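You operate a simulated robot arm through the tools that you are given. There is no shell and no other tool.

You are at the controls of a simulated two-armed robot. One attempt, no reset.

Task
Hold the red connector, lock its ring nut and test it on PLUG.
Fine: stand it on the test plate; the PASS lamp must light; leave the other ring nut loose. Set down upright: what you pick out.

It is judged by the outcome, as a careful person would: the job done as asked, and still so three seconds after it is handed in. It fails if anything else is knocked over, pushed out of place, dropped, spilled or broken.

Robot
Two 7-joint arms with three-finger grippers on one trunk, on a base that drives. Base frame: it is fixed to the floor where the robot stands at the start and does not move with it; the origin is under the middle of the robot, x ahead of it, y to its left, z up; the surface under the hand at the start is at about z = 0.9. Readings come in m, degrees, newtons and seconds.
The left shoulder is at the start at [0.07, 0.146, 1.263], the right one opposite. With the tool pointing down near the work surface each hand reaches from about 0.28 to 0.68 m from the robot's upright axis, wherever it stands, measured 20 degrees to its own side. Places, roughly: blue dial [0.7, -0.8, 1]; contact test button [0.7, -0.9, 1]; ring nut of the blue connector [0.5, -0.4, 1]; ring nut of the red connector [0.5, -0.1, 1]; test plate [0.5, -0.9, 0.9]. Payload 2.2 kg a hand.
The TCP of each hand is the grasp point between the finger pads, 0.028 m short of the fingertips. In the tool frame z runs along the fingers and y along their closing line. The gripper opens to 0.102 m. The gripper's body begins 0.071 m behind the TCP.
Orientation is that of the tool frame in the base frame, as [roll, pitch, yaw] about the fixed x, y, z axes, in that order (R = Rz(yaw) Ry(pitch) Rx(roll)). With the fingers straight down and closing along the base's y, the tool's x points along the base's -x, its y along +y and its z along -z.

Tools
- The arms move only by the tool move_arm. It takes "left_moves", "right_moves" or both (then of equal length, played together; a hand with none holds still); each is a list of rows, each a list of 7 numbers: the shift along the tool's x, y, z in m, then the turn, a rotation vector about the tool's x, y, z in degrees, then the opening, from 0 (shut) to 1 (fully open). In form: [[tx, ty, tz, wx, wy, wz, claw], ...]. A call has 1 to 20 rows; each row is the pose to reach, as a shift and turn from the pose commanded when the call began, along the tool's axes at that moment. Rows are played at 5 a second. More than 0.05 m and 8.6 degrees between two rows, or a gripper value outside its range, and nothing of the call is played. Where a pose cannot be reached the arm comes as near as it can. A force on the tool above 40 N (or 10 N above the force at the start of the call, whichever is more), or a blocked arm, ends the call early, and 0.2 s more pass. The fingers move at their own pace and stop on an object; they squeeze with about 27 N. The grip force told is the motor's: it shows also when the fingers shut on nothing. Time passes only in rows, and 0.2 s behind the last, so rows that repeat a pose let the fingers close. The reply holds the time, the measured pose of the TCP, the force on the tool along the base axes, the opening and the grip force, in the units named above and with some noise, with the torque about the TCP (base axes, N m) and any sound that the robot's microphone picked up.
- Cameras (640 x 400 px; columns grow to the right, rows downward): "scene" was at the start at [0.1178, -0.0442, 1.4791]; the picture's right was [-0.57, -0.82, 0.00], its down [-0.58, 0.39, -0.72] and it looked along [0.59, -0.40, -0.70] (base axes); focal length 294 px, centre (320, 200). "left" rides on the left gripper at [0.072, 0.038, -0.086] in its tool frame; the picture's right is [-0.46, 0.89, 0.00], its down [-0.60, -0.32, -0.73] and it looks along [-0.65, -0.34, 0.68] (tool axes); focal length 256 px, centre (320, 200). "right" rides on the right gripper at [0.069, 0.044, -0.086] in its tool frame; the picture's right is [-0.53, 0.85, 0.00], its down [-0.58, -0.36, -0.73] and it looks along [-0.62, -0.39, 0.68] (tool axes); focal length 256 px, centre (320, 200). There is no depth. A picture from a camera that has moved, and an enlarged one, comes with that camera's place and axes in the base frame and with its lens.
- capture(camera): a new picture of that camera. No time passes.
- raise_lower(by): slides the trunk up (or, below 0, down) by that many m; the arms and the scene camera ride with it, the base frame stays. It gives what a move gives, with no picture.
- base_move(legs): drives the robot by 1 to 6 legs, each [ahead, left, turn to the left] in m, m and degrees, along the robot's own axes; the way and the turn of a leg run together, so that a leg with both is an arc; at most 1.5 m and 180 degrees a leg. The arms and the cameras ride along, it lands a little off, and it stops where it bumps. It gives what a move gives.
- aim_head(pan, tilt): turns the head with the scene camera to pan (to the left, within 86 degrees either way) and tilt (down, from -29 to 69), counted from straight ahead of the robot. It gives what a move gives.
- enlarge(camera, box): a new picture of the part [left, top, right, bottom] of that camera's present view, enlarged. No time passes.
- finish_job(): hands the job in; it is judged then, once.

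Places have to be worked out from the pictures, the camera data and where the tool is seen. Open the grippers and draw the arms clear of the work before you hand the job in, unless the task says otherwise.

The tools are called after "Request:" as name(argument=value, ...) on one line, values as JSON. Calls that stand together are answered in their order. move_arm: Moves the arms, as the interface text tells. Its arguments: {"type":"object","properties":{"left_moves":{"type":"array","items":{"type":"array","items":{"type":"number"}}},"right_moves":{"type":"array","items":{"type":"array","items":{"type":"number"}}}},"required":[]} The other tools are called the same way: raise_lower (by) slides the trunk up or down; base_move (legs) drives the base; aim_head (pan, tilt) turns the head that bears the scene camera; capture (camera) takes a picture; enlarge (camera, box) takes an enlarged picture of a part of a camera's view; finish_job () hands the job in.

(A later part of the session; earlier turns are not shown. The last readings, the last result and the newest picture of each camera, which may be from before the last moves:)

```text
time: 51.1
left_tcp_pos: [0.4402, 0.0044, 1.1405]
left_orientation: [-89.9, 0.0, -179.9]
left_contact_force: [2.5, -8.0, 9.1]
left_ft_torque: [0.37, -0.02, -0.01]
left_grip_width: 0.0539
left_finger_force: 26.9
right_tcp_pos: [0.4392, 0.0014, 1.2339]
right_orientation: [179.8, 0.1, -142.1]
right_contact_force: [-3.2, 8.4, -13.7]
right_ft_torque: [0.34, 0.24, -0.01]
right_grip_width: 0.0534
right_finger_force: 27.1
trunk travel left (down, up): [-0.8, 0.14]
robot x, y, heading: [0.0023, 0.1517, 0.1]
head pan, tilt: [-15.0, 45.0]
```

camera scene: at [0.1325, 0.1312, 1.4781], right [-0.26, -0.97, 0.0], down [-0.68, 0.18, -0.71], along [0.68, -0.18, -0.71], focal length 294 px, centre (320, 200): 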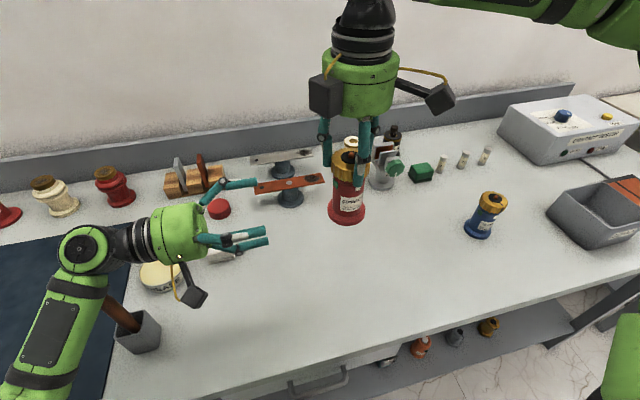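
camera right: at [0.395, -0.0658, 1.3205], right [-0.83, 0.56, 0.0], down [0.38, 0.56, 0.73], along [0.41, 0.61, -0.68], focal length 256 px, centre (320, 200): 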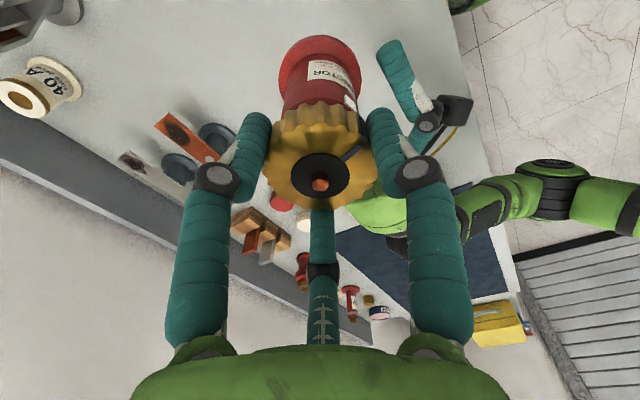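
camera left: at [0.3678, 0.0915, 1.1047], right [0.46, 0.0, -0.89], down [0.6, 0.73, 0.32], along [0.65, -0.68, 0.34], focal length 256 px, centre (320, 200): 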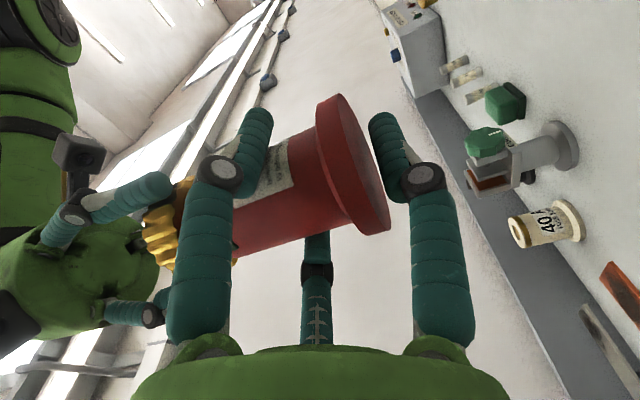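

Axial force eased while turning; a side force of 8 N has built up from a small axis offset. I relax that by shifting the right hand about 1.5 mm in +y and continue another 20°.

Request:
move_arm(right_moves=[[-0.0005, 0.0016, 0.001, 0, 0, 0, 0], [-0.0005, 0.0016, 0.0015, 0, 0, 5, 0], [-0.0005, 0.0016, 0.002, 0, 0, 10, 0], [-0.0005, 0.0016, 0.0025, 0, 0, 15, 0], [-0.0005, 0.0016, 0.003, 0, 0, 20, 0]], left_moves=[[0, 0, 0, 0, 0, 0, 0], [0, 0, 0, 0, 0, 0, 0], [0, 0, 0, 0, 0, 0, 0], [0, 0, 0, 0, 0, 0, 0], [0, 0, 0, 0, 0, 0, 0]])

Request:
enlarge(camera="scene", box=[310, 110, 390, 200])

Request:
enlarge(camera="left", box=[120, 80, 400, 280])

Request:
enlarge(camera="right", box=[240, 20, 400, 220])

```text
time: 52.3
left_tcp_pos: [0.4402, 0.0055, 1.1388]
left_orientation: [-90.4, -0.2, 180.0]
left_contact_force: [-4.7, 14.5, -11.6]
left_ft_torque: [-0.68, -0.25, -0.02]
left_grip_width: 0.0538
left_finger_force: 27.0
right_tcp_pos: [0.4395, 0.0014, 1.2307]
right_orientation: [-179.9, 0.1, -162.1]
right_contact_force: [4.2, -14.2, 9.1]
right_ft_torque: [-0.65, -0.17, -0.06]
right_grip_width: 0.0537
right_finger_force: 26.8
trunk travel left (down, up): [-0.8, 0.14]
robot x, y, heading: [0.0029, 0.1504, 0.3]
head pan, tilt: [-15.0, 45.0]
```

```text
4.44 times, centred on (350, 155) of scene
camera zoom: at [0.1325, 0.1311, 1.4781], right [-0.26, -0.97, 0.0], down [-0.68, 0.18, -0.71], along [0.68, -0.18, -0.71], focal length 1309 px, centre (187, 400)
```

zoom: 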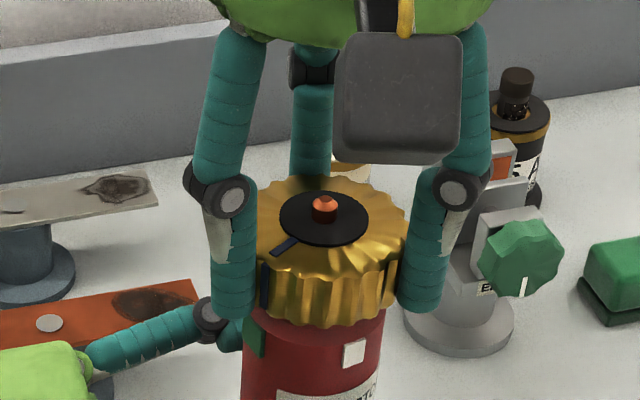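

```text
2.00 times, centred on (260, 180) of left
camera zoom: at [0.3679, 0.0923, 1.1026], right [0.46, 0.01, -0.89], down [0.6, 0.73, 0.32], along [0.65, -0.68, 0.33], focal length 512 px, centre (440, 240)
```

zoom: 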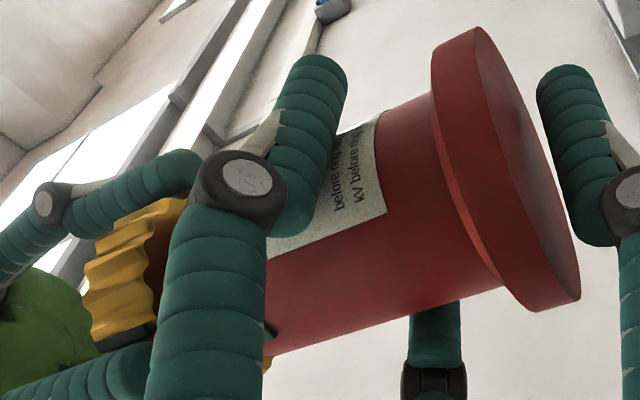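

```text
2.00 times, centred on (320, 120) of right
camera zoom: at [0.3614, 0.0226, 1.3178], right [0.25, 0.97, 0.0], down [0.66, -0.17, 0.73], along [0.71, -0.18, -0.68], focal length 512 px, centre (320, 360)
```

zoom: 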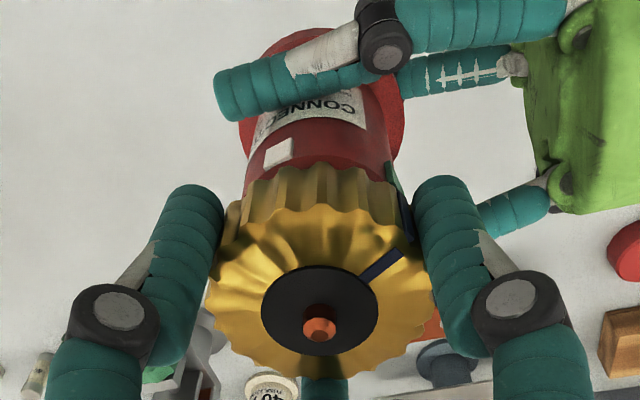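

The line is now close to the green mark (about 70° turned). I back off the side shift by 0.8 mm and turn another 10°, watching for a stop or click.

Request:
move_arm(right_moves=[[0, -0.0008, -0.0002, 0, 0, 0, 0], [0, -0.0008, -0.0002, 0, 0, 4, 0], [0, -0.0008, 0, 0, 0, 8, 0], [0, -0.0008, 0, 0, 0, 12, 0]], left_moves=[[0, 0, 0, 0, 0, 0, 0], [0, 0, 0, 0, 0, 0, 0], [0, 0, 0, 0, 0, 0, 0], [0, 0, 0, 0, 0, 0, 0]])

Request:
enlarge(camera="scene", box=[310, 110, 390, 200])

Request:
enlarge(camera="right", box=[280, 60, 400, 180])

```text
time: 53.3
left_tcp_pos: [0.4402, 0.0051, 1.1392]
left_orientation: [-90.2, -0.1, -179.9]
left_contact_force: [-0.3, 12.9, -21.1]
left_ft_torque: [-0.65, 0.02, -0.01]
left_grip_width: 0.054
left_finger_force: 27.0
right_tcp_pos: [0.4396, 0.002, 1.2314]
right_orientation: [179.9, 0.2, -174.0]
right_contact_force: [1.8, -13.6, 17.7]
right_ft_torque: [-0.54, -0.1, -0.02]
right_grip_width: 0.0541
right_finger_force: 27.7
trunk travel left (down, up): [-0.8, 0.14]
robot x, y, heading: [0.0079, 0.153, 0.0]
head pan, tilt: [-15.0, 45.0]
```

```text
4.44 times, centred on (350, 155) of scene
camera zoom: at [0.1325, 0.131, 1.4781], right [-0.26, -0.97, 0.0], down [-0.68, 0.18, -0.71], along [0.68, -0.18, -0.71], focal length 1309 px, centre (187, 400)
```

zoom: 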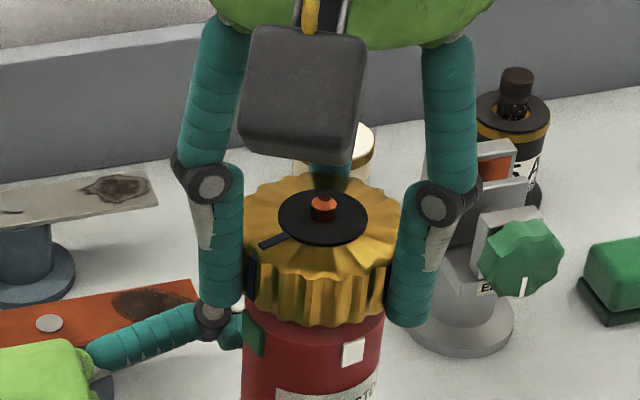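

```text
3.33 times, centred on (340, 120) of right
camera zoom: at [0.3672, 0.0387, 1.3177], right [0.44, 0.9, 0.0], down [0.61, -0.3, 0.73], along [0.66, -0.32, -0.68], focal length 853 px, centre (253, 467)
```

zoom: 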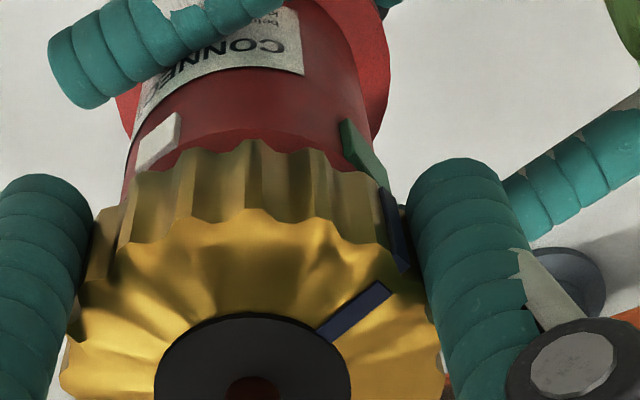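

About 82° turned; the line is near the green mark with perhaps 10–15° to go. I relax the built-up axial and side loads (right hand up 1.5 mm, 1.2 mm toward -y) and re-read the forces.

Request:
move_arm(right_moves=[[0.0001, -0.0006, -0.0008, 0, 0, 0, 0], [0.0001, -0.0012, -0.0015, 0, 0, 0, 0], [0.0001, -0.0012, -0.0015, 0, 0, 0, 0]], left_moves=[[0, 0, 0, 0, 0, 0, 0], [0, 0, 0, 0, 0, 0, 0], [0, 0, 0, 0, 0, 0, 0]])

```text
time: 54.1
left_tcp_pos: [0.4396, 0.0036, 1.1416]
left_orientation: [-90.1, 0.1, 179.9]
left_contact_force: [1.0, 2.8, -16.9]
left_ft_torque: [0.09, 0.11, 0.0]
left_grip_width: 0.0539
left_finger_force: 27.6
right_tcp_pos: [0.44, 0.002, 1.2318]
right_orientation: [179.9, -0.1, -173.8]
right_contact_force: [-0.2, -2.6, 14.6]
right_ft_torque: [-0.3, -0.03, 0.01]
right_grip_width: 0.0536
right_finger_force: 26.9
trunk travel left (down, up): [-0.8, 0.14]
robot x, y, heading: [0.003, 0.1482, -0.2]
head pan, tilt: [-15.0, 45.0]
```

Side load is gone; about 15 N of axial compression remains, so I raise the right hand another 2 mm.

Request:
move_arm(right_moves=[[0, 0, -0.001, 0, 0, 0, 0], [0, 0, -0.002, 0, 0, 0, 0], [0, 0, -0.002, 0, 0, 0, 0]], left_moves=[[0, 0, 0, 0, 0, 0, 0], [0, 0, 0, 0, 0, 0, 0], [0, 0, 0, 0, 0, 0, 0]])

```text
time: 54.9
left_tcp_pos: [0.44, 0.004, 1.1421]
left_orientation: [-89.9, -0.1, -180.0]
left_contact_force: [1.9, -7.2, -6.4]
left_ft_torque: [0.61, 0.29, 0.03]
left_grip_width: 0.054
left_finger_force: 27.3
right_tcp_pos: [0.4398, 0.0021, 1.2336]
right_orientation: [179.8, 0.0, -173.9]
right_contact_force: [-1.5, 7.5, 3.5]
right_ft_torque: [0.02, -0.08, -0.01]
right_grip_width: 0.0537
right_finger_force: 26.2
trunk travel left (down, up): [-0.8, 0.14]
robot x, y, heading: [0.0043, 0.1526, 0.0]
head pan, tilt: [-15.0, 45.0]
```

Loads are now small. I turn on by another 12° in 4° steps.

Request:
move_arm(right_moves=[[0, 0.0003, 0, 0, 0, 4, 0], [0, 0.0003, 0, 0, 0, 8, 0], [0, 0.0003, 0, 0, 0, 12, 0]], left_moves=[[0, 0, 0, 0, 0, 0, 0], [0, 0, 0, 0, 0, 0, 0], [0, 0, 0, 0, 0, 0, 0]])

Request:
enlarge(camera="scene", box=[310, 110, 390, 200])

Request:
enlarge(camera="right", box=[280, 60, 400, 180])

```text
time: 55.7
left_tcp_pos: [0.4399, 0.0042, 1.1421]
left_orientation: [-89.9, 0.0, 180.0]
left_contact_force: [4.1, -13.3, 1.2]
left_ft_torque: [0.53, 0.33, -0.03]
left_grip_width: 0.0538
left_finger_force: 26.7
right_tcp_pos: [0.4395, 0.0025, 1.2336]
right_orientation: [179.8, -0.1, 174.0]
right_contact_force: [-4.0, 14.1, -4.4]
right_ft_torque: [0.71, 0.04, 0.01]
right_grip_width: 0.0538
right_finger_force: 26.8
trunk travel left (down, up): [-0.8, 0.14]
robot x, y, heading: [0.0014, 0.1482, -0.1]
head pan, tilt: [-15.0, 45.0]
```

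```text
4.44 times, centred on (350, 155) of scene
camera zoom: at [0.1325, 0.131, 1.4781], right [-0.26, -0.97, 0.0], down [-0.68, 0.18, -0.71], along [0.68, -0.18, -0.71], focal length 1309 px, centre (187, 400)
```

zoom: 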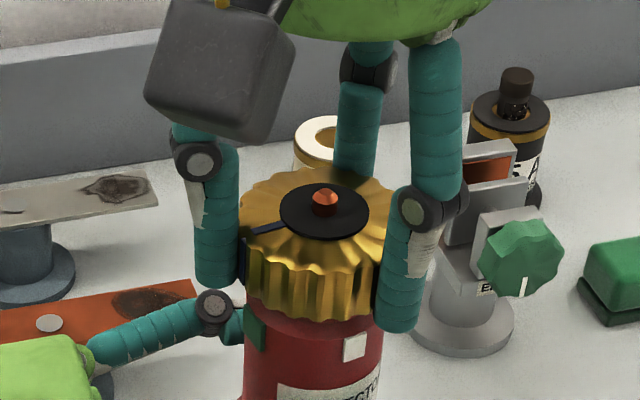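

```text
3.33 times, centred on (340, 120) of right
camera zoom: at [0.3763, 0.0524, 1.3202], right [0.62, 0.79, 0.0], down [0.54, -0.42, 0.73], along [0.57, -0.45, -0.68], focal length 853 px, centre (253, 467)
```

zoom: 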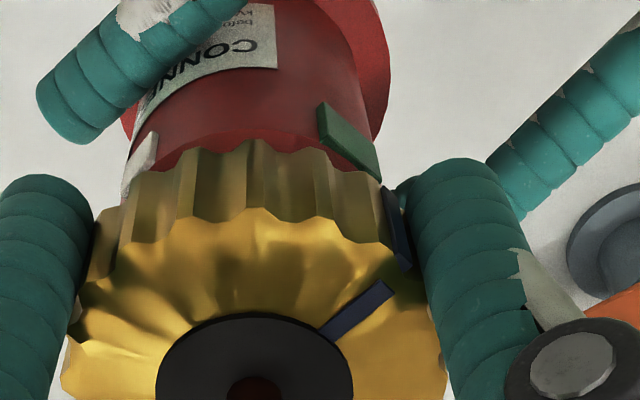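

The line is now about level with the green mark, but no stop torque or sound yet. I ease the side load by 0.8 mm and creep on a few degrees to see whether there is a stop.

Request:
move_arm(right_moves=[[0, 0.0008, 0.0003, 0, 0, 0, 0], [0, 0.0008, 0.0003, 0, 0, 3, 0], [0, 0.0008, 0.0003, 0, 0, 6, 0], [0, 0.0008, 0.0003, 0, 0, 6, 0]], left_moves=[[0, 0, 0, 0, 0, 0, 0], [0, 0, 0, 0, 0, 0, 0], [0, 0, 0, 0, 0, 0, 0], [0, 0, 0, 0, 0, 0, 0]])

Request:
enlarge(camera="right", box=[280, 60, 400, 180])

Request:
enlarge(camera="scene", box=[320, 140, 380, 190])

```text
time: 56.7
left_tcp_pos: [0.4402, 0.0041, 1.1416]
left_orientation: [-89.9, 0.0, -180.0]
left_contact_force: [4.1, -11.6, 6.3]
left_ft_torque: [0.56, 0.02, -0.23]
left_grip_width: 0.0539
left_finger_force: 27.1
right_tcp_pos: [0.4402, 0.0017, 1.2329]
right_orientation: [-180.0, -0.1, 168.1]
right_contact_force: [-4.3, 11.3, -8.2]
right_ft_torque: [0.43, 0.37, 0.35]
right_grip_width: 0.0538
right_finger_force: 27.0
trunk travel left (down, up): [-0.8, 0.14]
robot x, y, heading: [0.0069, 0.1512, -0.1]
head pan, tilt: [-15.0, 45.0]
```

```text
3.33 times, centred on (340, 120) of right
camera zoom: at [0.3824, 0.0584, 1.3197], right [0.7, 0.72, 0.0], down [0.49, -0.48, 0.73], along [0.52, -0.51, -0.68], focal length 853 px, centre (253, 467)
```

zoom: 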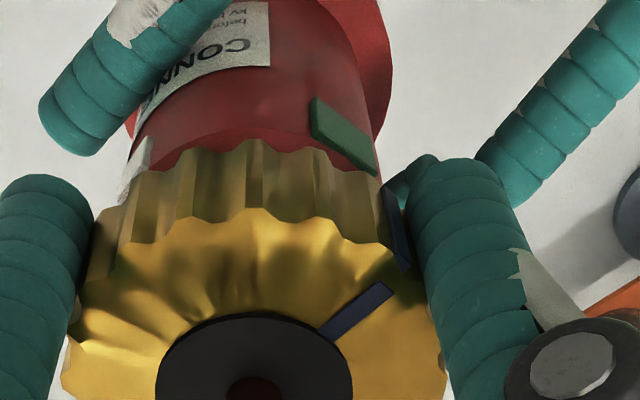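

```text
8.00 times, centred on (350, 165) of scene
camera zoom: at [0.1325, 0.131, 1.4781], right [-0.26, -0.97, 0.0], down [-0.68, 0.18, -0.71], along [0.68, -0.18, -0.71], focal length 2356 px, centre (80, 480)
```

zoom: 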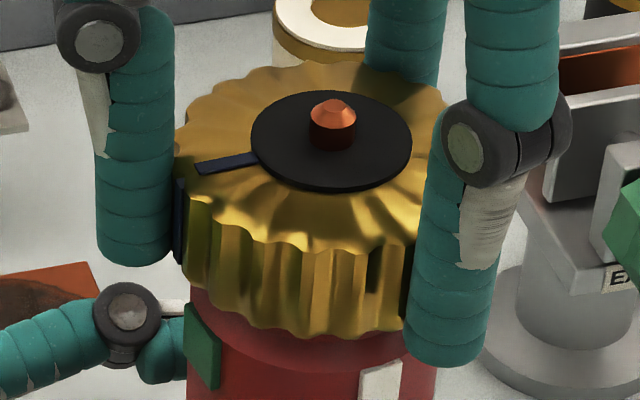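

The torque about the vertical jumped to 0.35 N·m (−0.23 on the left): the ring has met its stop, with the line at or just past the green mark. I press 3° more to confirm it is seated.

Request:
move_arm(right_moves=[[0, 0.0003, 0.0005, 0, 0, 2, 0], [0, 0.0003, 0.0005, 0, 0, 4, 0], [0, 0.0003, 0.0005, 0, 0, 4, 0]], left_moves=[[0, 0, 0, 0, 0, 0, 0], [0, 0, 0, 0, 0, 0, 0], [0, 0, 0, 0, 0, 0, 0]])

Request:
enlarge(camera="right", box=[280, 60, 400, 180])

```text
time: 57.5
left_tcp_pos: [0.4402, 0.0053, 1.1418]
left_orientation: [-90.0, 0.0, 179.9]
left_contact_force: [1.6, -2.2, 5.5]
left_ft_torque: [0.2, 0.16, -0.46]
left_grip_width: 0.0535
left_finger_force: 27.2
right_tcp_pos: [0.4399, 0.0008, 1.2321]
right_orientation: [-179.8, 0.0, 164.0]
right_contact_force: [-1.6, 2.0, -8.3]
right_ft_torque: [-0.01, 0.07, 0.43]
right_grip_width: 0.0539
right_finger_force: 27.4
trunk travel left (down, up): [-0.8, 0.14]
robot x, y, heading: [0.0009, 0.1498, 0.0]
head pan, tilt: [-15.0, 45.0]
```

```text
3.33 times, centred on (340, 120) of right
camera zoom: at [0.3865, 0.0622, 1.3196], right [0.75, 0.67, 0.0], down [0.45, -0.51, 0.73], along [0.49, -0.55, -0.68], focal length 853 px, centre (253, 467)
```

zoom: 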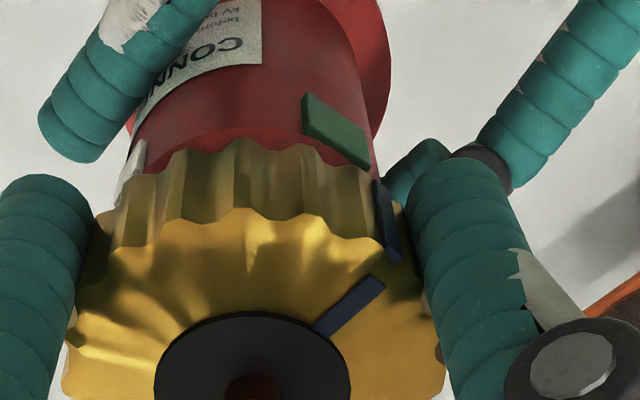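

The ring slipped slightly in the fingers at 0.43 N·m, so it is hard against its stop: locked. I open the left hand and withdraw it straight back along +y.

Request:
move_arm(left_moves=[[0, 0, 0, 0, 0, 0, 0.5], [0, 0, 0, 0, 0, 0, 1], [0, 0, 0, 0, 0, 0, 1], [0, 0, -0.02, 0, 0, 0, 1], [0, 0, -0.05, 0, 0, 0, 1], [0, 0, -0.09, 0, 0, 0, 1], [0, 0, -0.13, 0, 0, 0, 1], [0, 0, -0.17, 0, 0, 0, 1], [0, 0, -0.21, 0, 0, 0, 1], [0, 0, -0.25, 0, 0, 0, 1], [0, 0, -0.29, 0, 0, 0, 1], [0, 0, -0.33, 0, 0, 0, 1]])

Request:
capture(camera="scene")

Request:
capture(camera="right")

```text
time: 60.1
left_tcp_pos: [0.4414, 0.338, 1.1397]
left_orientation: [-90.0, 0.0, 180.0]
left_contact_force: [-0.5, 0.2, -0.8]
left_ft_torque: [-0.02, 0.01, 0.01]
left_grip_width: 0.102
left_finger_force: 0.0
right_tcp_pos: [0.44, 0.0037, 1.2336]
right_orientation: [180.0, 0.0, 164.0]
right_contact_force: [-0.4, 1.5, -3.2]
right_ft_torque: [0.03, 0.01, -0.01]
right_grip_width: 0.0536
right_finger_force: 27.0
trunk travel left (down, up): [-0.8, 0.14]
robot x, y, heading: [0.0044, 0.1489, 0.1]
head pan, tilt: [-15.0, 45.0]
```

```text
taken
camera scene: at [0.1323, 0.1325, 1.4781], right [-0.26, -0.97, 0.0], down [-0.68, 0.18, -0.71], along [0.68, -0.18, -0.71], focal length 294 px, centre (320, 200)
```

scene: 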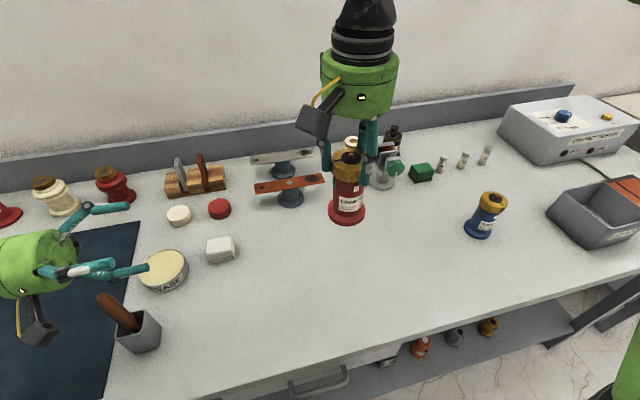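

```text
taken
camera right: at [0.3861, 0.064, 1.32], right [0.75, 0.67, 0.0], down [0.46, -0.51, 0.73], along [0.49, -0.55, -0.68], focal length 256 px, centre (320, 200)
```

right: 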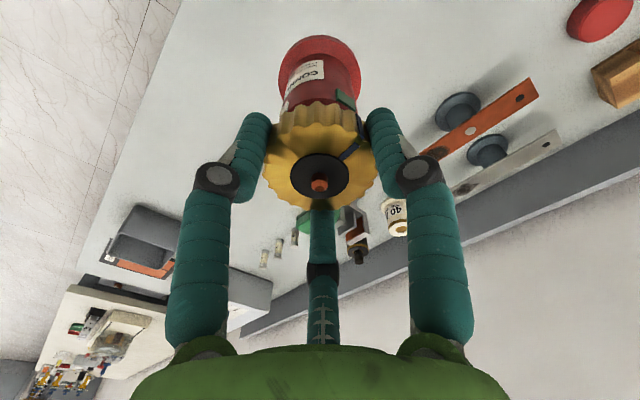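

The right hand alone holds the connector steadily. I return the left hand to a raised, downward pose and lift the connector another 6 cm for the drive.

Request:
move_arm(left_moves=[[0, -0.03, 0, -8.2, 0, 0, 1], [0, -0.06, 0, -16.4, 0, 0, 1], [0, -0.09, 0, -24.6, 0, 0, 1], [0, -0.12, 0, -32.8, 0, 0, 1], [0.01, -0.15, 0, -41, 0, 0, 1], [0.02, -0.17, 0, -49.2, 0, 0, 1], [0.03, -0.19, 0, -57.4, 0, 0, 1], [0.04, -0.2, 0, -65.6, 0, 0, 1], [0.05, -0.2, 0, -73.8, 0, 0, 1], [0.05, -0.2, 0, -82, 0, 0, 1], [0.05, -0.2, 0, -90, 0, 0, 1]], right_moves=[[0, 0, -0.01, 0, 0, 0, 0], [0, 0, -0.02, 0, 0, 0, 0], [0, 0, -0.03, 0, 0, 0, 0], [0, 0, -0.04, 0, 0, 0, 0], [0, 0, -0.05, 0, 0, 0, 0], [0, 0, -0.06, 0, 0, 0, 0], [0, 0, -0.06, 0, 0, 0, 0], [0, 0, -0.06, 0, 0, 0, 0], [0, 0, -0.06, 0, 0, 0, 0], [0, 0, -0.06, 0, 0, 0, 0], [0, 0, -0.06, 0, 0, 0, 0]])

Request:
aim_head(pan=-80, tilt=30)

Request:
capture(camera="scene")

```text
time: 62.5
left_tcp_pos: [0.3898, 0.3338, 1.3407]
left_orientation: [179.9, 0.0, -179.9]
left_contact_force: [-0.8, 0.5, -0.6]
left_ft_torque: [0.04, -0.03, 0.03]
left_grip_width: 0.1021
left_finger_force: 0.0
right_tcp_pos: [0.44, 0.0011, 1.2943]
right_orientation: [179.9, 0.0, 164.1]
right_contact_force: [0.5, -0.4, -3.1]
right_ft_torque: [0.03, -0.01, 0.02]
right_grip_width: 0.0537
right_finger_force: 26.8
trunk travel left (down, up): [-0.8, 0.14]
robot x, y, heading: [0.0007, 0.1485, 0.0]
head pan, tilt: [-15.0, 45.0]
```

```text
time: 63.8
left_tcp_pos: [0.3908, 0.3343, 1.3407]
left_orientation: [-179.9, -0.1, -180.0]
left_contact_force: [0.1, -0.1, 0.1]
left_ft_torque: [-0.03, -0.01, -0.02]
left_grip_width: 0.1019
left_finger_force: 0.1
right_tcp_pos: [0.442, 0.0027, 1.2944]
right_orientation: [179.9, 0.0, 164.1]
right_contact_force: [-0.2, 0.3, -3.7]
right_ft_torque: [-0.01, 0.01, -0.02]
right_grip_width: 0.0539
right_finger_force: 27.5
trunk travel left (down, up): [-0.8, 0.14]
robot x, y, heading: [0.0028, 0.147, -0.1]
head pan, tilt: [-80.0, 30.0]
```

```text
taken
camera scene: at [0.0696, 0.063, 1.5007], right [-0.98, -0.17, 0.0], down [-0.09, 0.49, -0.87], along [0.15, -0.85, -0.5], focal length 294 px, centre (320, 200)
```

scene: 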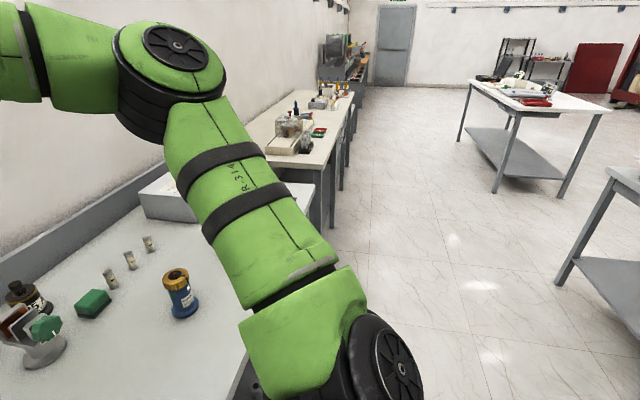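

The way to the right is clear of obstacles on the floor, and the connector hangs well above the tray height. I drive 0.85 m to the right.

Request:
base_move(legs=[[0, -0.85, 0]])

Request:
aim_head(pan=-20, tilt=45)

Request:
capture(camera="scene")

Request:
capture(camera="right")

Request:
capture(camera="left")

```text
time: 68.4
left_tcp_pos: [0.3948, -0.5204, 1.3393]
left_orientation: [-180.0, 0.0, -178.9]
left_contact_force: [0.2, 0.3, -0.4]
left_ft_torque: [0.0, 0.01, 0.0]
left_grip_width: 0.1019
left_finger_force: 0.1
right_tcp_pos: [0.4525, -0.8525, 1.2955]
right_orientation: [180.0, 0.0, 165.1]
right_contact_force: [0.2, 0.9, -3.5]
right_ft_torque: [-0.02, -0.03, -0.02]
right_grip_width: 0.0538
right_finger_force: 27.1
trunk travel left (down, up): [-0.8, 0.14]
robot x, y, heading: [0.0119, -0.7154, 1.1]
head pan, tilt: [-80.0, 30.0]
```

```text
time: 69.7
left_tcp_pos: [0.3954, -0.5221, 1.3399]
left_orientation: [180.0, 0.1, -178.9]
left_contact_force: [-0.5, -0.8, -0.3]
left_ft_torque: [-0.01, 0.02, 0.01]
left_grip_width: 0.1022
left_finger_force: 0.1
right_tcp_pos: [0.4514, -0.8529, 1.2935]
right_orientation: [180.0, 0.0, 165.1]
right_contact_force: [-0.1, -0.3, -3.4]
right_ft_torque: [-0.01, 0.0, 0.02]
right_grip_width: 0.0538
right_finger_force: 26.9
trunk travel left (down, up): [-0.8, 0.14]
robot x, y, heading: [0.0136, -0.7136, 1.2]
head pan, tilt: [-20.0, 45.0]
```

```text
taken
camera scene: at [0.1392, -0.7374, 1.4781], right [-0.32, -0.95, 0.0], down [-0.67, 0.23, -0.71], along [0.67, -0.23, -0.71], focal length 294 px, centre (320, 200)
```

scene: 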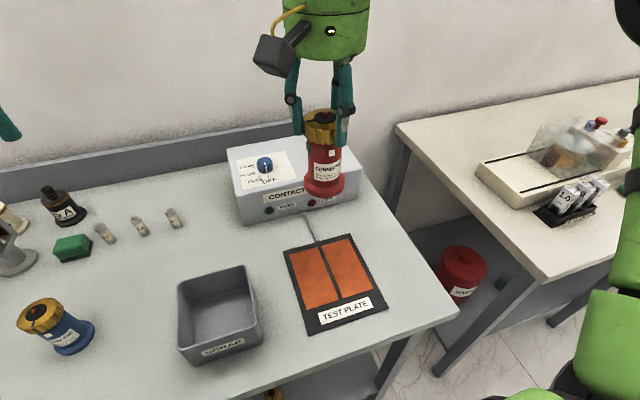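

```text
taken
camera right: at [0.3969, -0.7936, 1.3805], right [0.73, 0.68, 0.0], down [0.46, -0.5, 0.73], along [0.5, -0.53, -0.68], focal length 256 px, centre (320, 200)
```

right: 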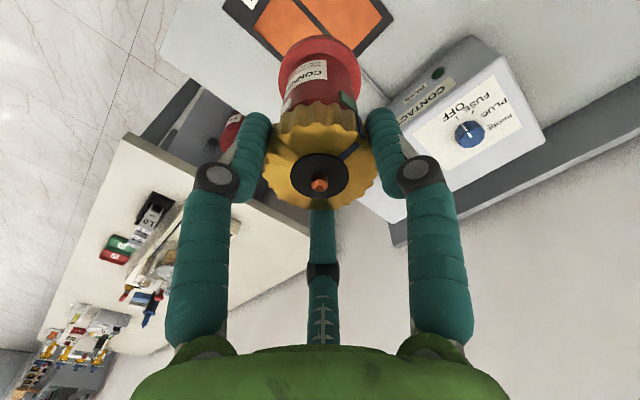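

```text
taken
camera left: at [0.3227, -0.4846, 1.4279], right [0.45, 0.89, 0.0], down [0.61, -0.3, 0.73], along [0.65, -0.33, -0.68], focal length 256 px, centre (320, 200)
```

left: 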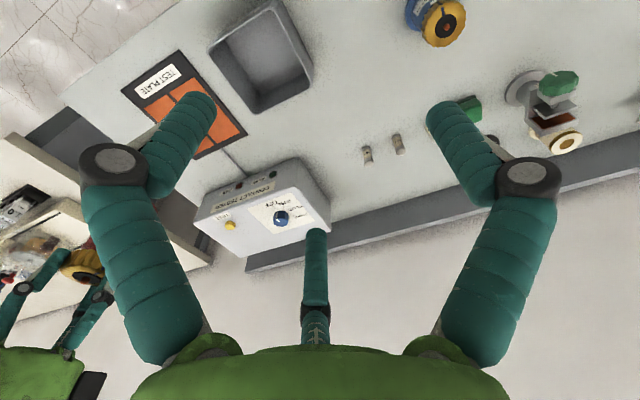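

The plate's two orange pads meet at y about -0.876, between x about 0.40 and 0.54. I move the connector over (0.465, -0.876) and descend to about 3 cm above the plate.

Request:
move_arm(right_moves=[[-0.0093, -0.0096, 0, 0, 0, 0, 0], [-0.01855, -0.0192, 0.02, 0, 0, 0, 0], [-0.01855, -0.0192, 0.06, 0, 0, 0, 0], [-0.01855, -0.0192, 0.1, 0, 0, 0, 0], [-0.01855, -0.0192, 0.14, 0, 0, 0, 0], [-0.01855, -0.0192, 0.18, 0, 0, 0, 0], [-0.01855, -0.0192, 0.21, 0, 0, 0, 0], [-0.01855, -0.0192, 0.24, 0, 0, 0, 0], [-0.01855, -0.0192, 0.24, 0, 0, 0, 0]])

Request:
capture(camera="scene")

Request:
capture(camera="right")

```text
time: 71.7
left_tcp_pos: [0.3963, -0.5224, 1.3408]
left_orientation: [179.9, 0.0, -178.9]
left_contact_force: [0.1, 0.3, -0.2]
left_ft_torque: [-0.01, -0.04, -0.02]
left_grip_width: 0.1021
left_finger_force: 0.0
right_tcp_pos: [0.466, -0.8766, 1.0531]
right_orientation: [179.9, 0.0, 165.2]
right_contact_force: [-0.7, 0.9, -2.3]
right_ft_torque: [0.02, 0.01, 0.02]
right_grip_width: 0.0538
right_finger_force: 26.9
trunk travel left (down, up): [-0.8, 0.14]
robot x, y, heading: [0.0112, -0.7126, 1.5]
head pan, tilt: [-20.0, 45.0]
```

```text
taken
camera scene: at [0.139, -0.7374, 1.4781], right [-0.32, -0.95, 0.0], down [-0.67, 0.23, -0.71], along [0.67, -0.23, -0.71], focal length 294 px, centre (320, 200)
```

scene: 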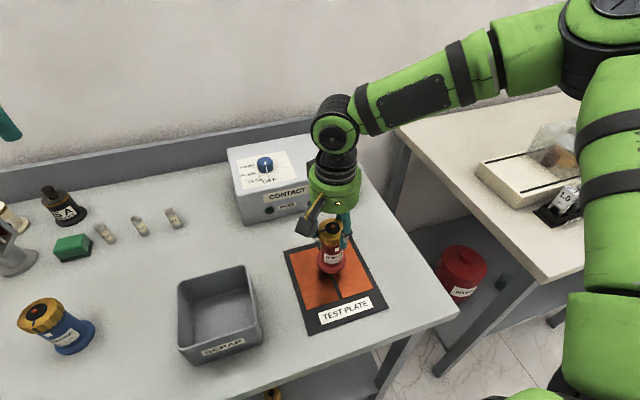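

```text
taken
camera right: at [0.4112, -0.8167, 1.1393], right [0.73, 0.68, 0.0], down [0.46, -0.5, 0.73], along [0.5, -0.53, -0.68], focal length 256 px, centre (320, 200)
```

right: 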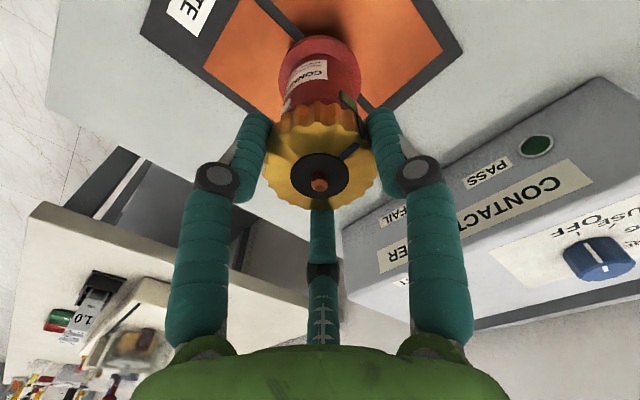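

The connector hovers centred over the dividing line. I check the remaining gap with an enlarged view.

Request:
enlarge(camera="scene", box=[270, 190, 400, 340])

Request:
enlarge(camera="right", box=[240, 10, 400, 210])

```text
2.67 times, centred on (335, 265) of scene
camera zoom: at [0.139, -0.7374, 1.4781], right [-0.32, -0.95, 0.0], down [-0.67, 0.23, -0.71], along [0.67, -0.23, -0.71], focal length 785 px, centre (280, 27)
```

zoom: 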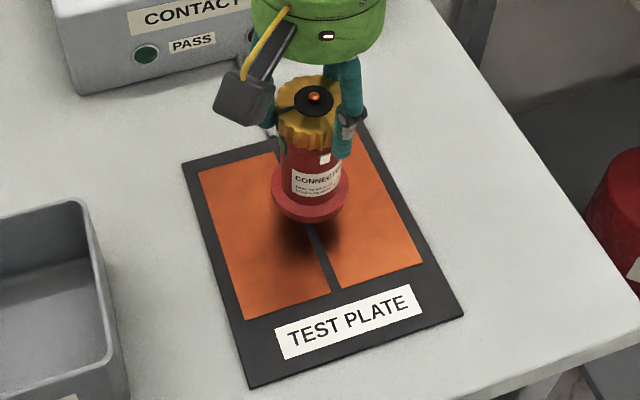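

```text
2.00 times, centred on (320, 110) of right
camera zoom: at [0.4112, -0.8167, 1.1393], right [0.73, 0.68, 0.0], down [0.46, -0.5, 0.73], along [0.5, -0.53, -0.68], focal length 512 px, centre (320, 380)
```

zoom: 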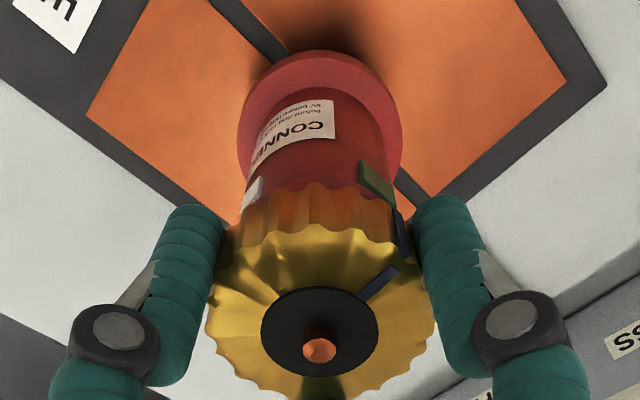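

The line on the ring sits at the green mark and the flange hangs about 3 cm over the pads. I lower it gently in small steps until contact.

Request:
move_arm(right_moves=[[0, 0, 0.01, 0, 0, 0, 0], [0, 0, 0.018, 0, 0, 0, 0], [0, 0, 0.024, 0, 0, 0, 0], [0, 0, 0.028, 0, 0, 0, 0], [0, 0, 0.028, 0, 0, 0, 0]])

Request:
enlarge(camera="scene", box=[270, 190, 400, 340])

```text
time: 72.9
left_tcp_pos: [0.3951, -0.5217, 1.3405]
left_orientation: [180.0, 0.0, -178.9]
left_contact_force: [0.9, -0.2, -0.7]
left_ft_torque: [0.03, 0.01, -0.02]
left_grip_width: 0.102
left_finger_force: 0.1
right_tcp_pos: [0.4653, -0.8768, 1.0262]
right_orientation: [-180.0, -0.2, 165.2]
right_contact_force: [-0.8, -0.9, -3.9]
right_ft_torque: [-0.01, 0.03, 0.01]
right_grip_width: 0.0536
right_finger_force: 27.0
trunk travel left (down, up): [-0.8, 0.14]
robot x, y, heading: [0.0124, -0.7115, 1.0]
head pan, tilt: [-20.0, 45.0]
```

```text
2.67 times, centred on (335, 265) of scene
camera zoom: at [0.1392, -0.7375, 1.4781], right [-0.32, -0.95, 0.0], down [-0.67, 0.23, -0.71], along [0.67, -0.23, -0.71], focal length 785 px, centre (280, 27)
```

zoom: 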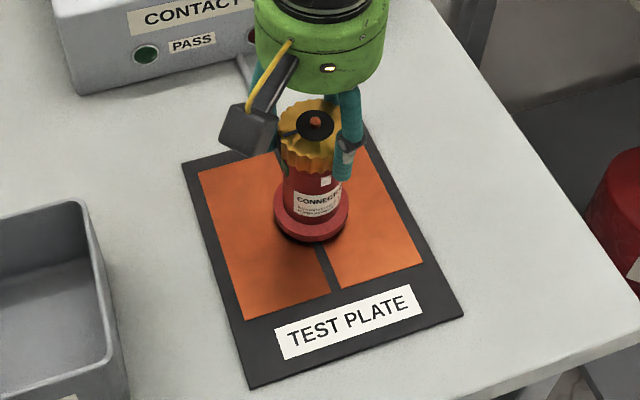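

The shadow gap is now only a few millimetres and there's no contact yet. I step down in 2 mm increments.

Request:
move_arm(right_moves=[[0, 0, 0.002, 0, 0, 0, 0], [0, 0, 0.004, 0, 0, 0, 0], [0, 0, 0.004, 0, 0, 0, 0]])

Request:
move_arm(right_moves=[[0, 0, 0.001, 0, 0, 0, 0], [0, 0, 0.002, 0, 0, 0, 0], [0, 0, 0.002, 0, 0, 0, 0]])

```text
time: 73.7
left_tcp_pos: [0.3953, -0.5221, 1.3411]
left_orientation: [179.9, 0.0, -179.0]
left_contact_force: [0.0, 0.2, -0.4]
left_ft_torque: [0.03, -0.02, 0.02]
left_grip_width: 0.1018
left_finger_force: 0.1
right_tcp_pos: [0.4644, -0.8766, 1.0223]
right_orientation: [179.9, 0.1, 165.2]
right_contact_force: [0.1, -0.8, -3.4]
right_ft_torque: [0.0, 0.01, 0.01]
right_grip_width: 0.0537
right_finger_force: 27.5
trunk travel left (down, up): [-0.8, 0.14]
robot x, y, heading: [0.0103, -0.7118, 1.0]
head pan, tilt: [-20.0, 45.0]
```

```text
time: 74.5
left_tcp_pos: [0.3949, -0.5225, 1.3401]
left_orientation: [-180.0, 0.0, -178.9]
left_contact_force: [0.0, 0.6, 0.0]
left_ft_torque: [-0.03, -0.02, 0.0]
left_grip_width: 0.1021
left_finger_force: 0.0
right_tcp_pos: [0.4639, -0.8774, 1.0202]
right_orientation: [179.9, 0.0, 165.2]
right_contact_force: [0.1, -0.9, 0.6]
right_ft_torque: [-0.14, 0.06, 0.02]
right_grip_width: 0.0538
right_finger_force: 27.1
trunk travel left (down, up): [-0.8, 0.14]
robot x, y, heading: [0.0132, -0.7156, 1.4]
head pan, tilt: [-20.0, 45.0]
```

The weight is now carried by the plate (force changed from -3.4 to +0.6 N). One more half millimetre to seat it, then I open the hand.

Request:
move_arm(right_moves=[[0, 0, 0.0007, 0, 0, 0, 0], [0, 0, 0.0007, 0, 0, 0, 0]])

Request:
enlarge(camera="scene", box=[270, 190, 400, 340])

```text
time: 75.1
left_tcp_pos: [0.3958, -0.5224, 1.3411]
left_orientation: [179.9, 0.0, -179.0]
left_contact_force: [0.6, 0.1, -0.3]
left_ft_torque: [-0.02, 0.01, -0.01]
left_grip_width: 0.1018
left_finger_force: 0.1
right_tcp_pos: [0.4643, -0.8769, 1.0197]
right_orientation: [179.8, 0.2, 165.2]
right_contact_force: [1.1, -1.6, 5.2]
right_ft_torque: [-0.25, 0.06, 0.01]
right_grip_width: 0.0534
right_finger_force: 27.1
trunk travel left (down, up): [-0.8, 0.14]
robot x, y, heading: [0.0165, -0.7137, 1.2]
head pan, tilt: [-20.0, 45.0]
```

```text
2.67 times, centred on (335, 265) of scene
camera zoom: at [0.1386, -0.7375, 1.4782], right [-0.32, -0.95, 0.0], down [-0.67, 0.23, -0.71], along [0.67, -0.23, -0.71], focal length 785 px, centre (280, 27)
```

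zoom: 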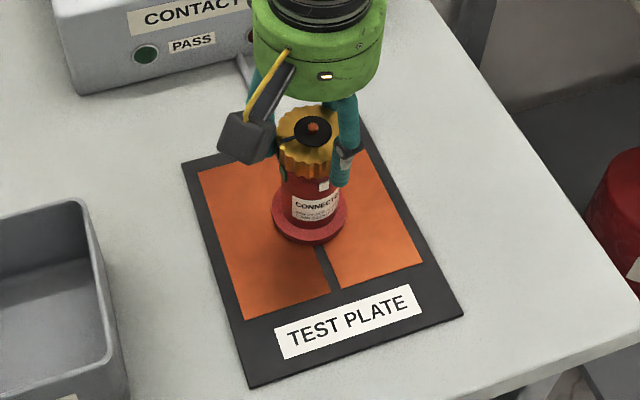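

It stands on the plate with light pressure. I open the hand and rise straight up.

Request:
move_arm(right_moves=[[0, 0, 0, 0, 0, 0, 0.6], [0, 0, 0, 0, 0, 0, 0.8], [0, 0, 0, 0, 0, 0, 1], [0, 0, 0, 0, 0, 0, 1], [0, 0, -0.02, 0, 0, 0, 1], [0, 0, -0.05, 0, 0, 0, 1], [0, 0, -0.09, 0, 0, 0, 1], [0, 0, -0.13, 0, 0, 0, 1], [0, 0, -0.17, 0, 0, 0, 1], [0, 0, -0.21, 0, 0, 0, 1]])

Request:
capture(camera="right")

Request:
enlarge(camera="scene", box=[270, 190, 400, 340])

```text
time: 77.3
left_tcp_pos: [0.3942, -0.5212, 1.34]
left_orientation: [-179.9, 0.0, -179.0]
left_contact_force: [0.3, -0.5, 0.3]
left_ft_torque: [0.02, -0.02, -0.01]
left_grip_width: 0.102
left_finger_force: 0.1
right_tcp_pos: [0.4641, -0.8792, 1.2302]
right_orientation: [180.0, 0.1, 165.3]
right_contact_force: [-0.9, -0.1, 0.2]
right_ft_torque: [0.0, 0.01, -0.01]
right_grip_width: 0.1019
right_finger_force: 0.1
trunk travel left (down, up): [-0.8, 0.14]
robot x, y, heading: [0.012, -0.7148, 0.9]
head pan, tilt: [-20.0, 45.0]
```

```text
taken
camera right: at [0.4083, -0.8183, 1.3167], right [0.73, 0.68, 0.0], down [0.47, -0.5, 0.73], along [0.5, -0.53, -0.68], focal length 256 px, centre (320, 200)
```

right: 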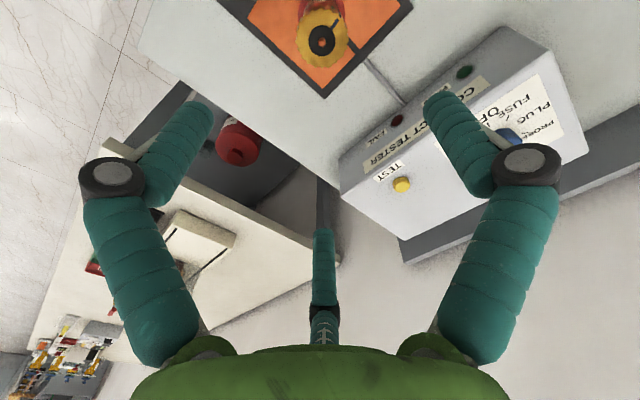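

```text
2.67 times, centred on (335, 265) of scene
camera zoom: at [0.1381, -0.737, 1.4782], right [-0.32, -0.95, 0.0], down [-0.67, 0.23, -0.71], along [0.67, -0.23, -0.71], focal length 785 px, centre (280, 27)
```

zoom: 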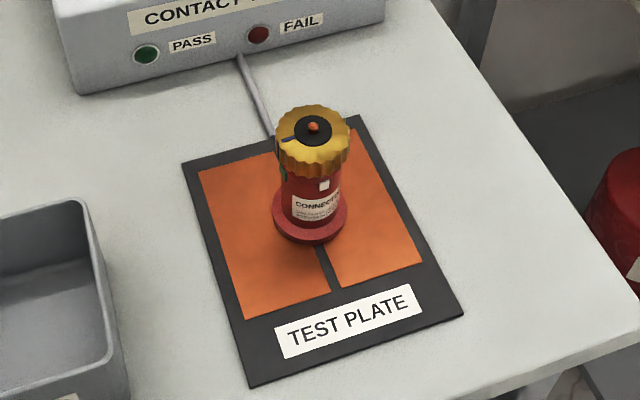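

The connector stands upright on both pads with the ring line over the green mark. Now I look closely at the ring and the tester's dial.

Request:
enlarge(camera="scene", box=[315, 225, 355, 260])

Request:
enlarge(camera="scene", box=[225, 130, 375, 230])

Request:
enlarge(camera="left", box=[190, 150, 340, 270])

```text
11.43 times, centred on (335, 242) of scene
camera zoom: at [0.1381, -0.737, 1.4782], right [-0.32, -0.95, 0.0], down [-0.67, 0.23, -0.71], along [0.67, -0.23, -0.71], focal length 3366 px, centre (149, -286)
```

zoom: 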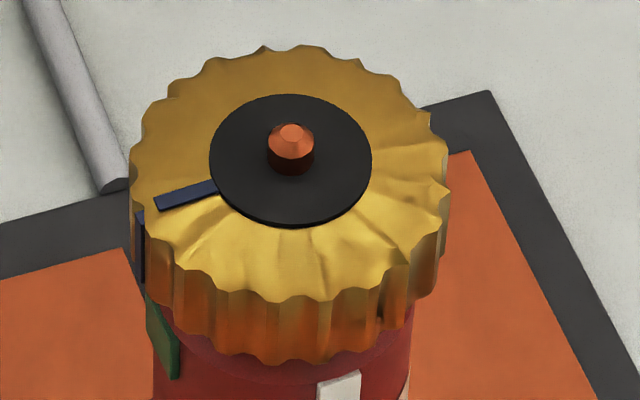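

```text
4.00 times, centred on (300, 180) of scene
camera zoom: at [0.1381, -0.737, 1.4782], right [-0.32, -0.95, 0.0], down [-0.67, 0.23, -0.71], along [0.67, -0.23, -0.71], focal length 1178 px, centre (400, 280)
```

zoom: 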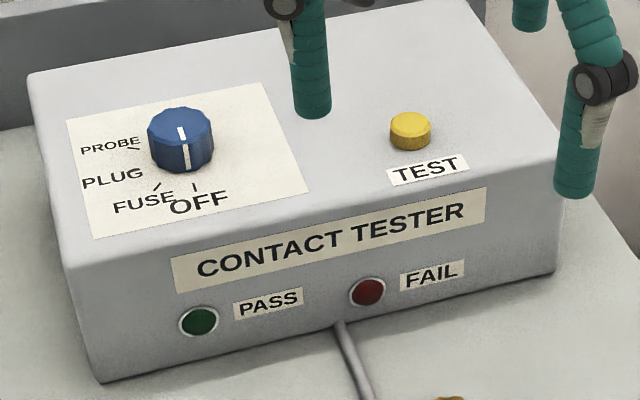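

```text
3.33 times, centred on (265, 210) of left
camera zoom: at [0.3216, -0.4842, 1.4281], right [0.45, 0.89, 0.0], down [0.61, -0.3, 0.73], along [0.65, -0.33, -0.68], focal length 853 px, centre (503, 167)
```

zoom: 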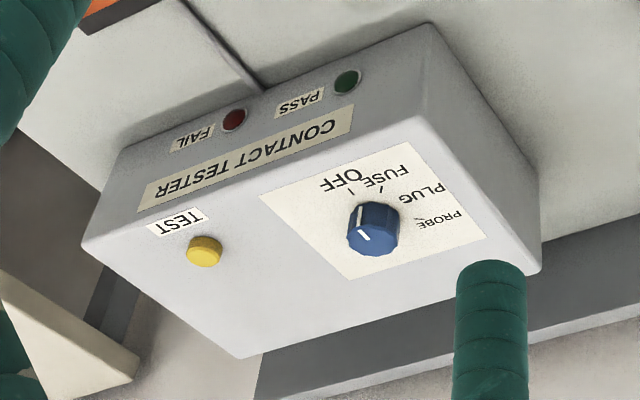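

The dial points at OFF (toward the robot); the PLUG mark lies about 82° clockwise from there, on the dial's left. The dial axis is near (0.744, -0.795), beyond reach from here, so I check the room between robot and table before driving closer.

Request:
aim_head(pan=0, tilt=69)

Request:
capture(camera="scene")

```text
time: 78.2
left_tcp_pos: [0.3948, -0.5214, 1.341]
left_orientation: [-180.0, 0.0, -178.9]
left_contact_force: [-0.6, 0.0, 0.3]
left_ft_torque: [0.05, 0.02, 0.01]
left_grip_width: 0.1018
left_finger_force: 0.1
right_tcp_pos: [0.4645, -0.8785, 1.2291]
right_orientation: [179.9, 0.0, 165.2]
right_contact_force: [0.7, 0.9, -0.2]
right_ft_torque: [-0.03, -0.02, -0.04]
right_grip_width: 0.102
right_finger_force: 0.0
trunk travel left (down, up): [-0.8, 0.14]
robot x, y, heading: [0.0141, -0.7164, 1.2]
head pan, tilt: [0.0, 68.8]
```

```text
taken
camera scene: at [0.1179, -0.71, 1.4493], right [0.02, -1.0, 0.0], down [-0.93, -0.02, -0.36], along [0.36, 0.01, -0.93], focal length 294 px, centre (320, 200)
```

scene: 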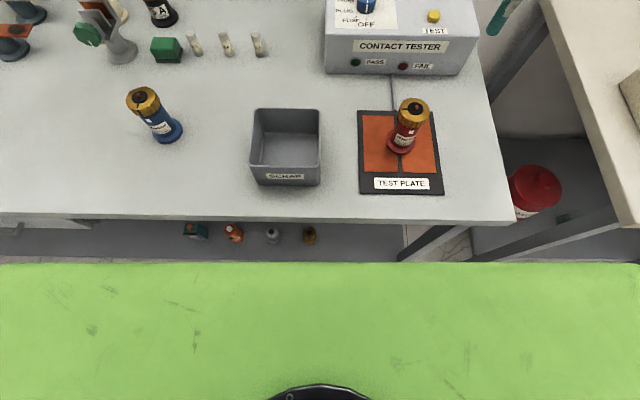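

The chest hides the base, but nothing tall stands in the way, and the drive stops by itself if it touches. I raise the right hand a little and drive slowly ahead 0.08 m and left 0.10 m.

Request:
move_arm(right_moves=[[0, 0, -0.02, 0, 0, 0, 1], [0, 0, -0.05, 0, 0, 0, 1]])

Request:
base_move(legs=[[0, 0.1, -1.2], [0.04, 0, 0]])

Request:
base_move(legs=[[0.04, 0, 0]])

```text
time: 78.8
left_tcp_pos: [0.3947, -0.5207, 1.3401]
left_orientation: [-180.0, -0.1, -178.9]
left_contact_force: [-0.6, 0.2, 0.3]
left_ft_torque: [-0.02, 0.01, -0.01]
left_grip_width: 0.1021
left_finger_force: 0.1
right_tcp_pos: [0.4657, -0.8774, 1.2779]
right_orientation: [-180.0, 0.0, 165.2]
right_contact_force: [0.7, -0.3, -1.2]
right_ft_torque: [-0.01, 0.02, -0.01]
right_grip_width: 0.1019
right_finger_force: 0.0
trunk travel left (down, up): [-0.8, 0.14]
robot x, y, heading: [0.0081, -0.7157, 1.1]
head pan, tilt: [0.0, 68.8]
```

```text
time: 80.4
left_tcp_pos: [0.4104, -0.4344, 1.3413]
left_orientation: [179.9, 0.0, 179.9]
left_contact_force: [0.0, 0.8, -0.2]
left_ft_torque: [0.04, 0.02, -0.01]
left_grip_width: 0.102
left_finger_force: 0.0
right_tcp_pos: [0.4739, -0.79, 1.2785]
right_orientation: [179.8, 0.0, 164.0]
right_contact_force: [0.9, -1.2, -0.3]
right_ft_torque: [0.02, 0.01, 0.01]
right_grip_width: 0.102
right_finger_force: 0.1
trunk travel left (down, up): [-0.8, 0.14]
robot x, y, heading: [0.0208, -0.6153, -0.2]
head pan, tilt: [0.0, 68.8]
stopped in leg 2: the robot was blocked; the commanded pose is now the measured one
```

```text
time: 81.3
left_tcp_pos: [0.4114, -0.4312, 1.3406]
left_orientation: [-179.9, 0.1, 179.9]
left_contact_force: [-0.2, -0.3, -0.2]
left_ft_torque: [0.03, -0.03, -0.02]
left_grip_width: 0.1018
left_finger_force: 0.0
right_tcp_pos: [0.4747, -0.7892, 1.2787]
right_orientation: [180.0, 0.0, 164.1]
right_contact_force: [0.2, 0.5, -0.4]
right_ft_torque: [0.03, -0.03, 0.02]
right_grip_width: 0.102
right_finger_force: 0.1
trunk travel left (down, up): [-0.8, 0.14]
robot x, y, heading: [0.021, -0.6129, -0.2]
head pan, tilt: [0.0, 68.8]
stopped in leg 1: the robot was blocked; the commanded pose is now the measured one
```

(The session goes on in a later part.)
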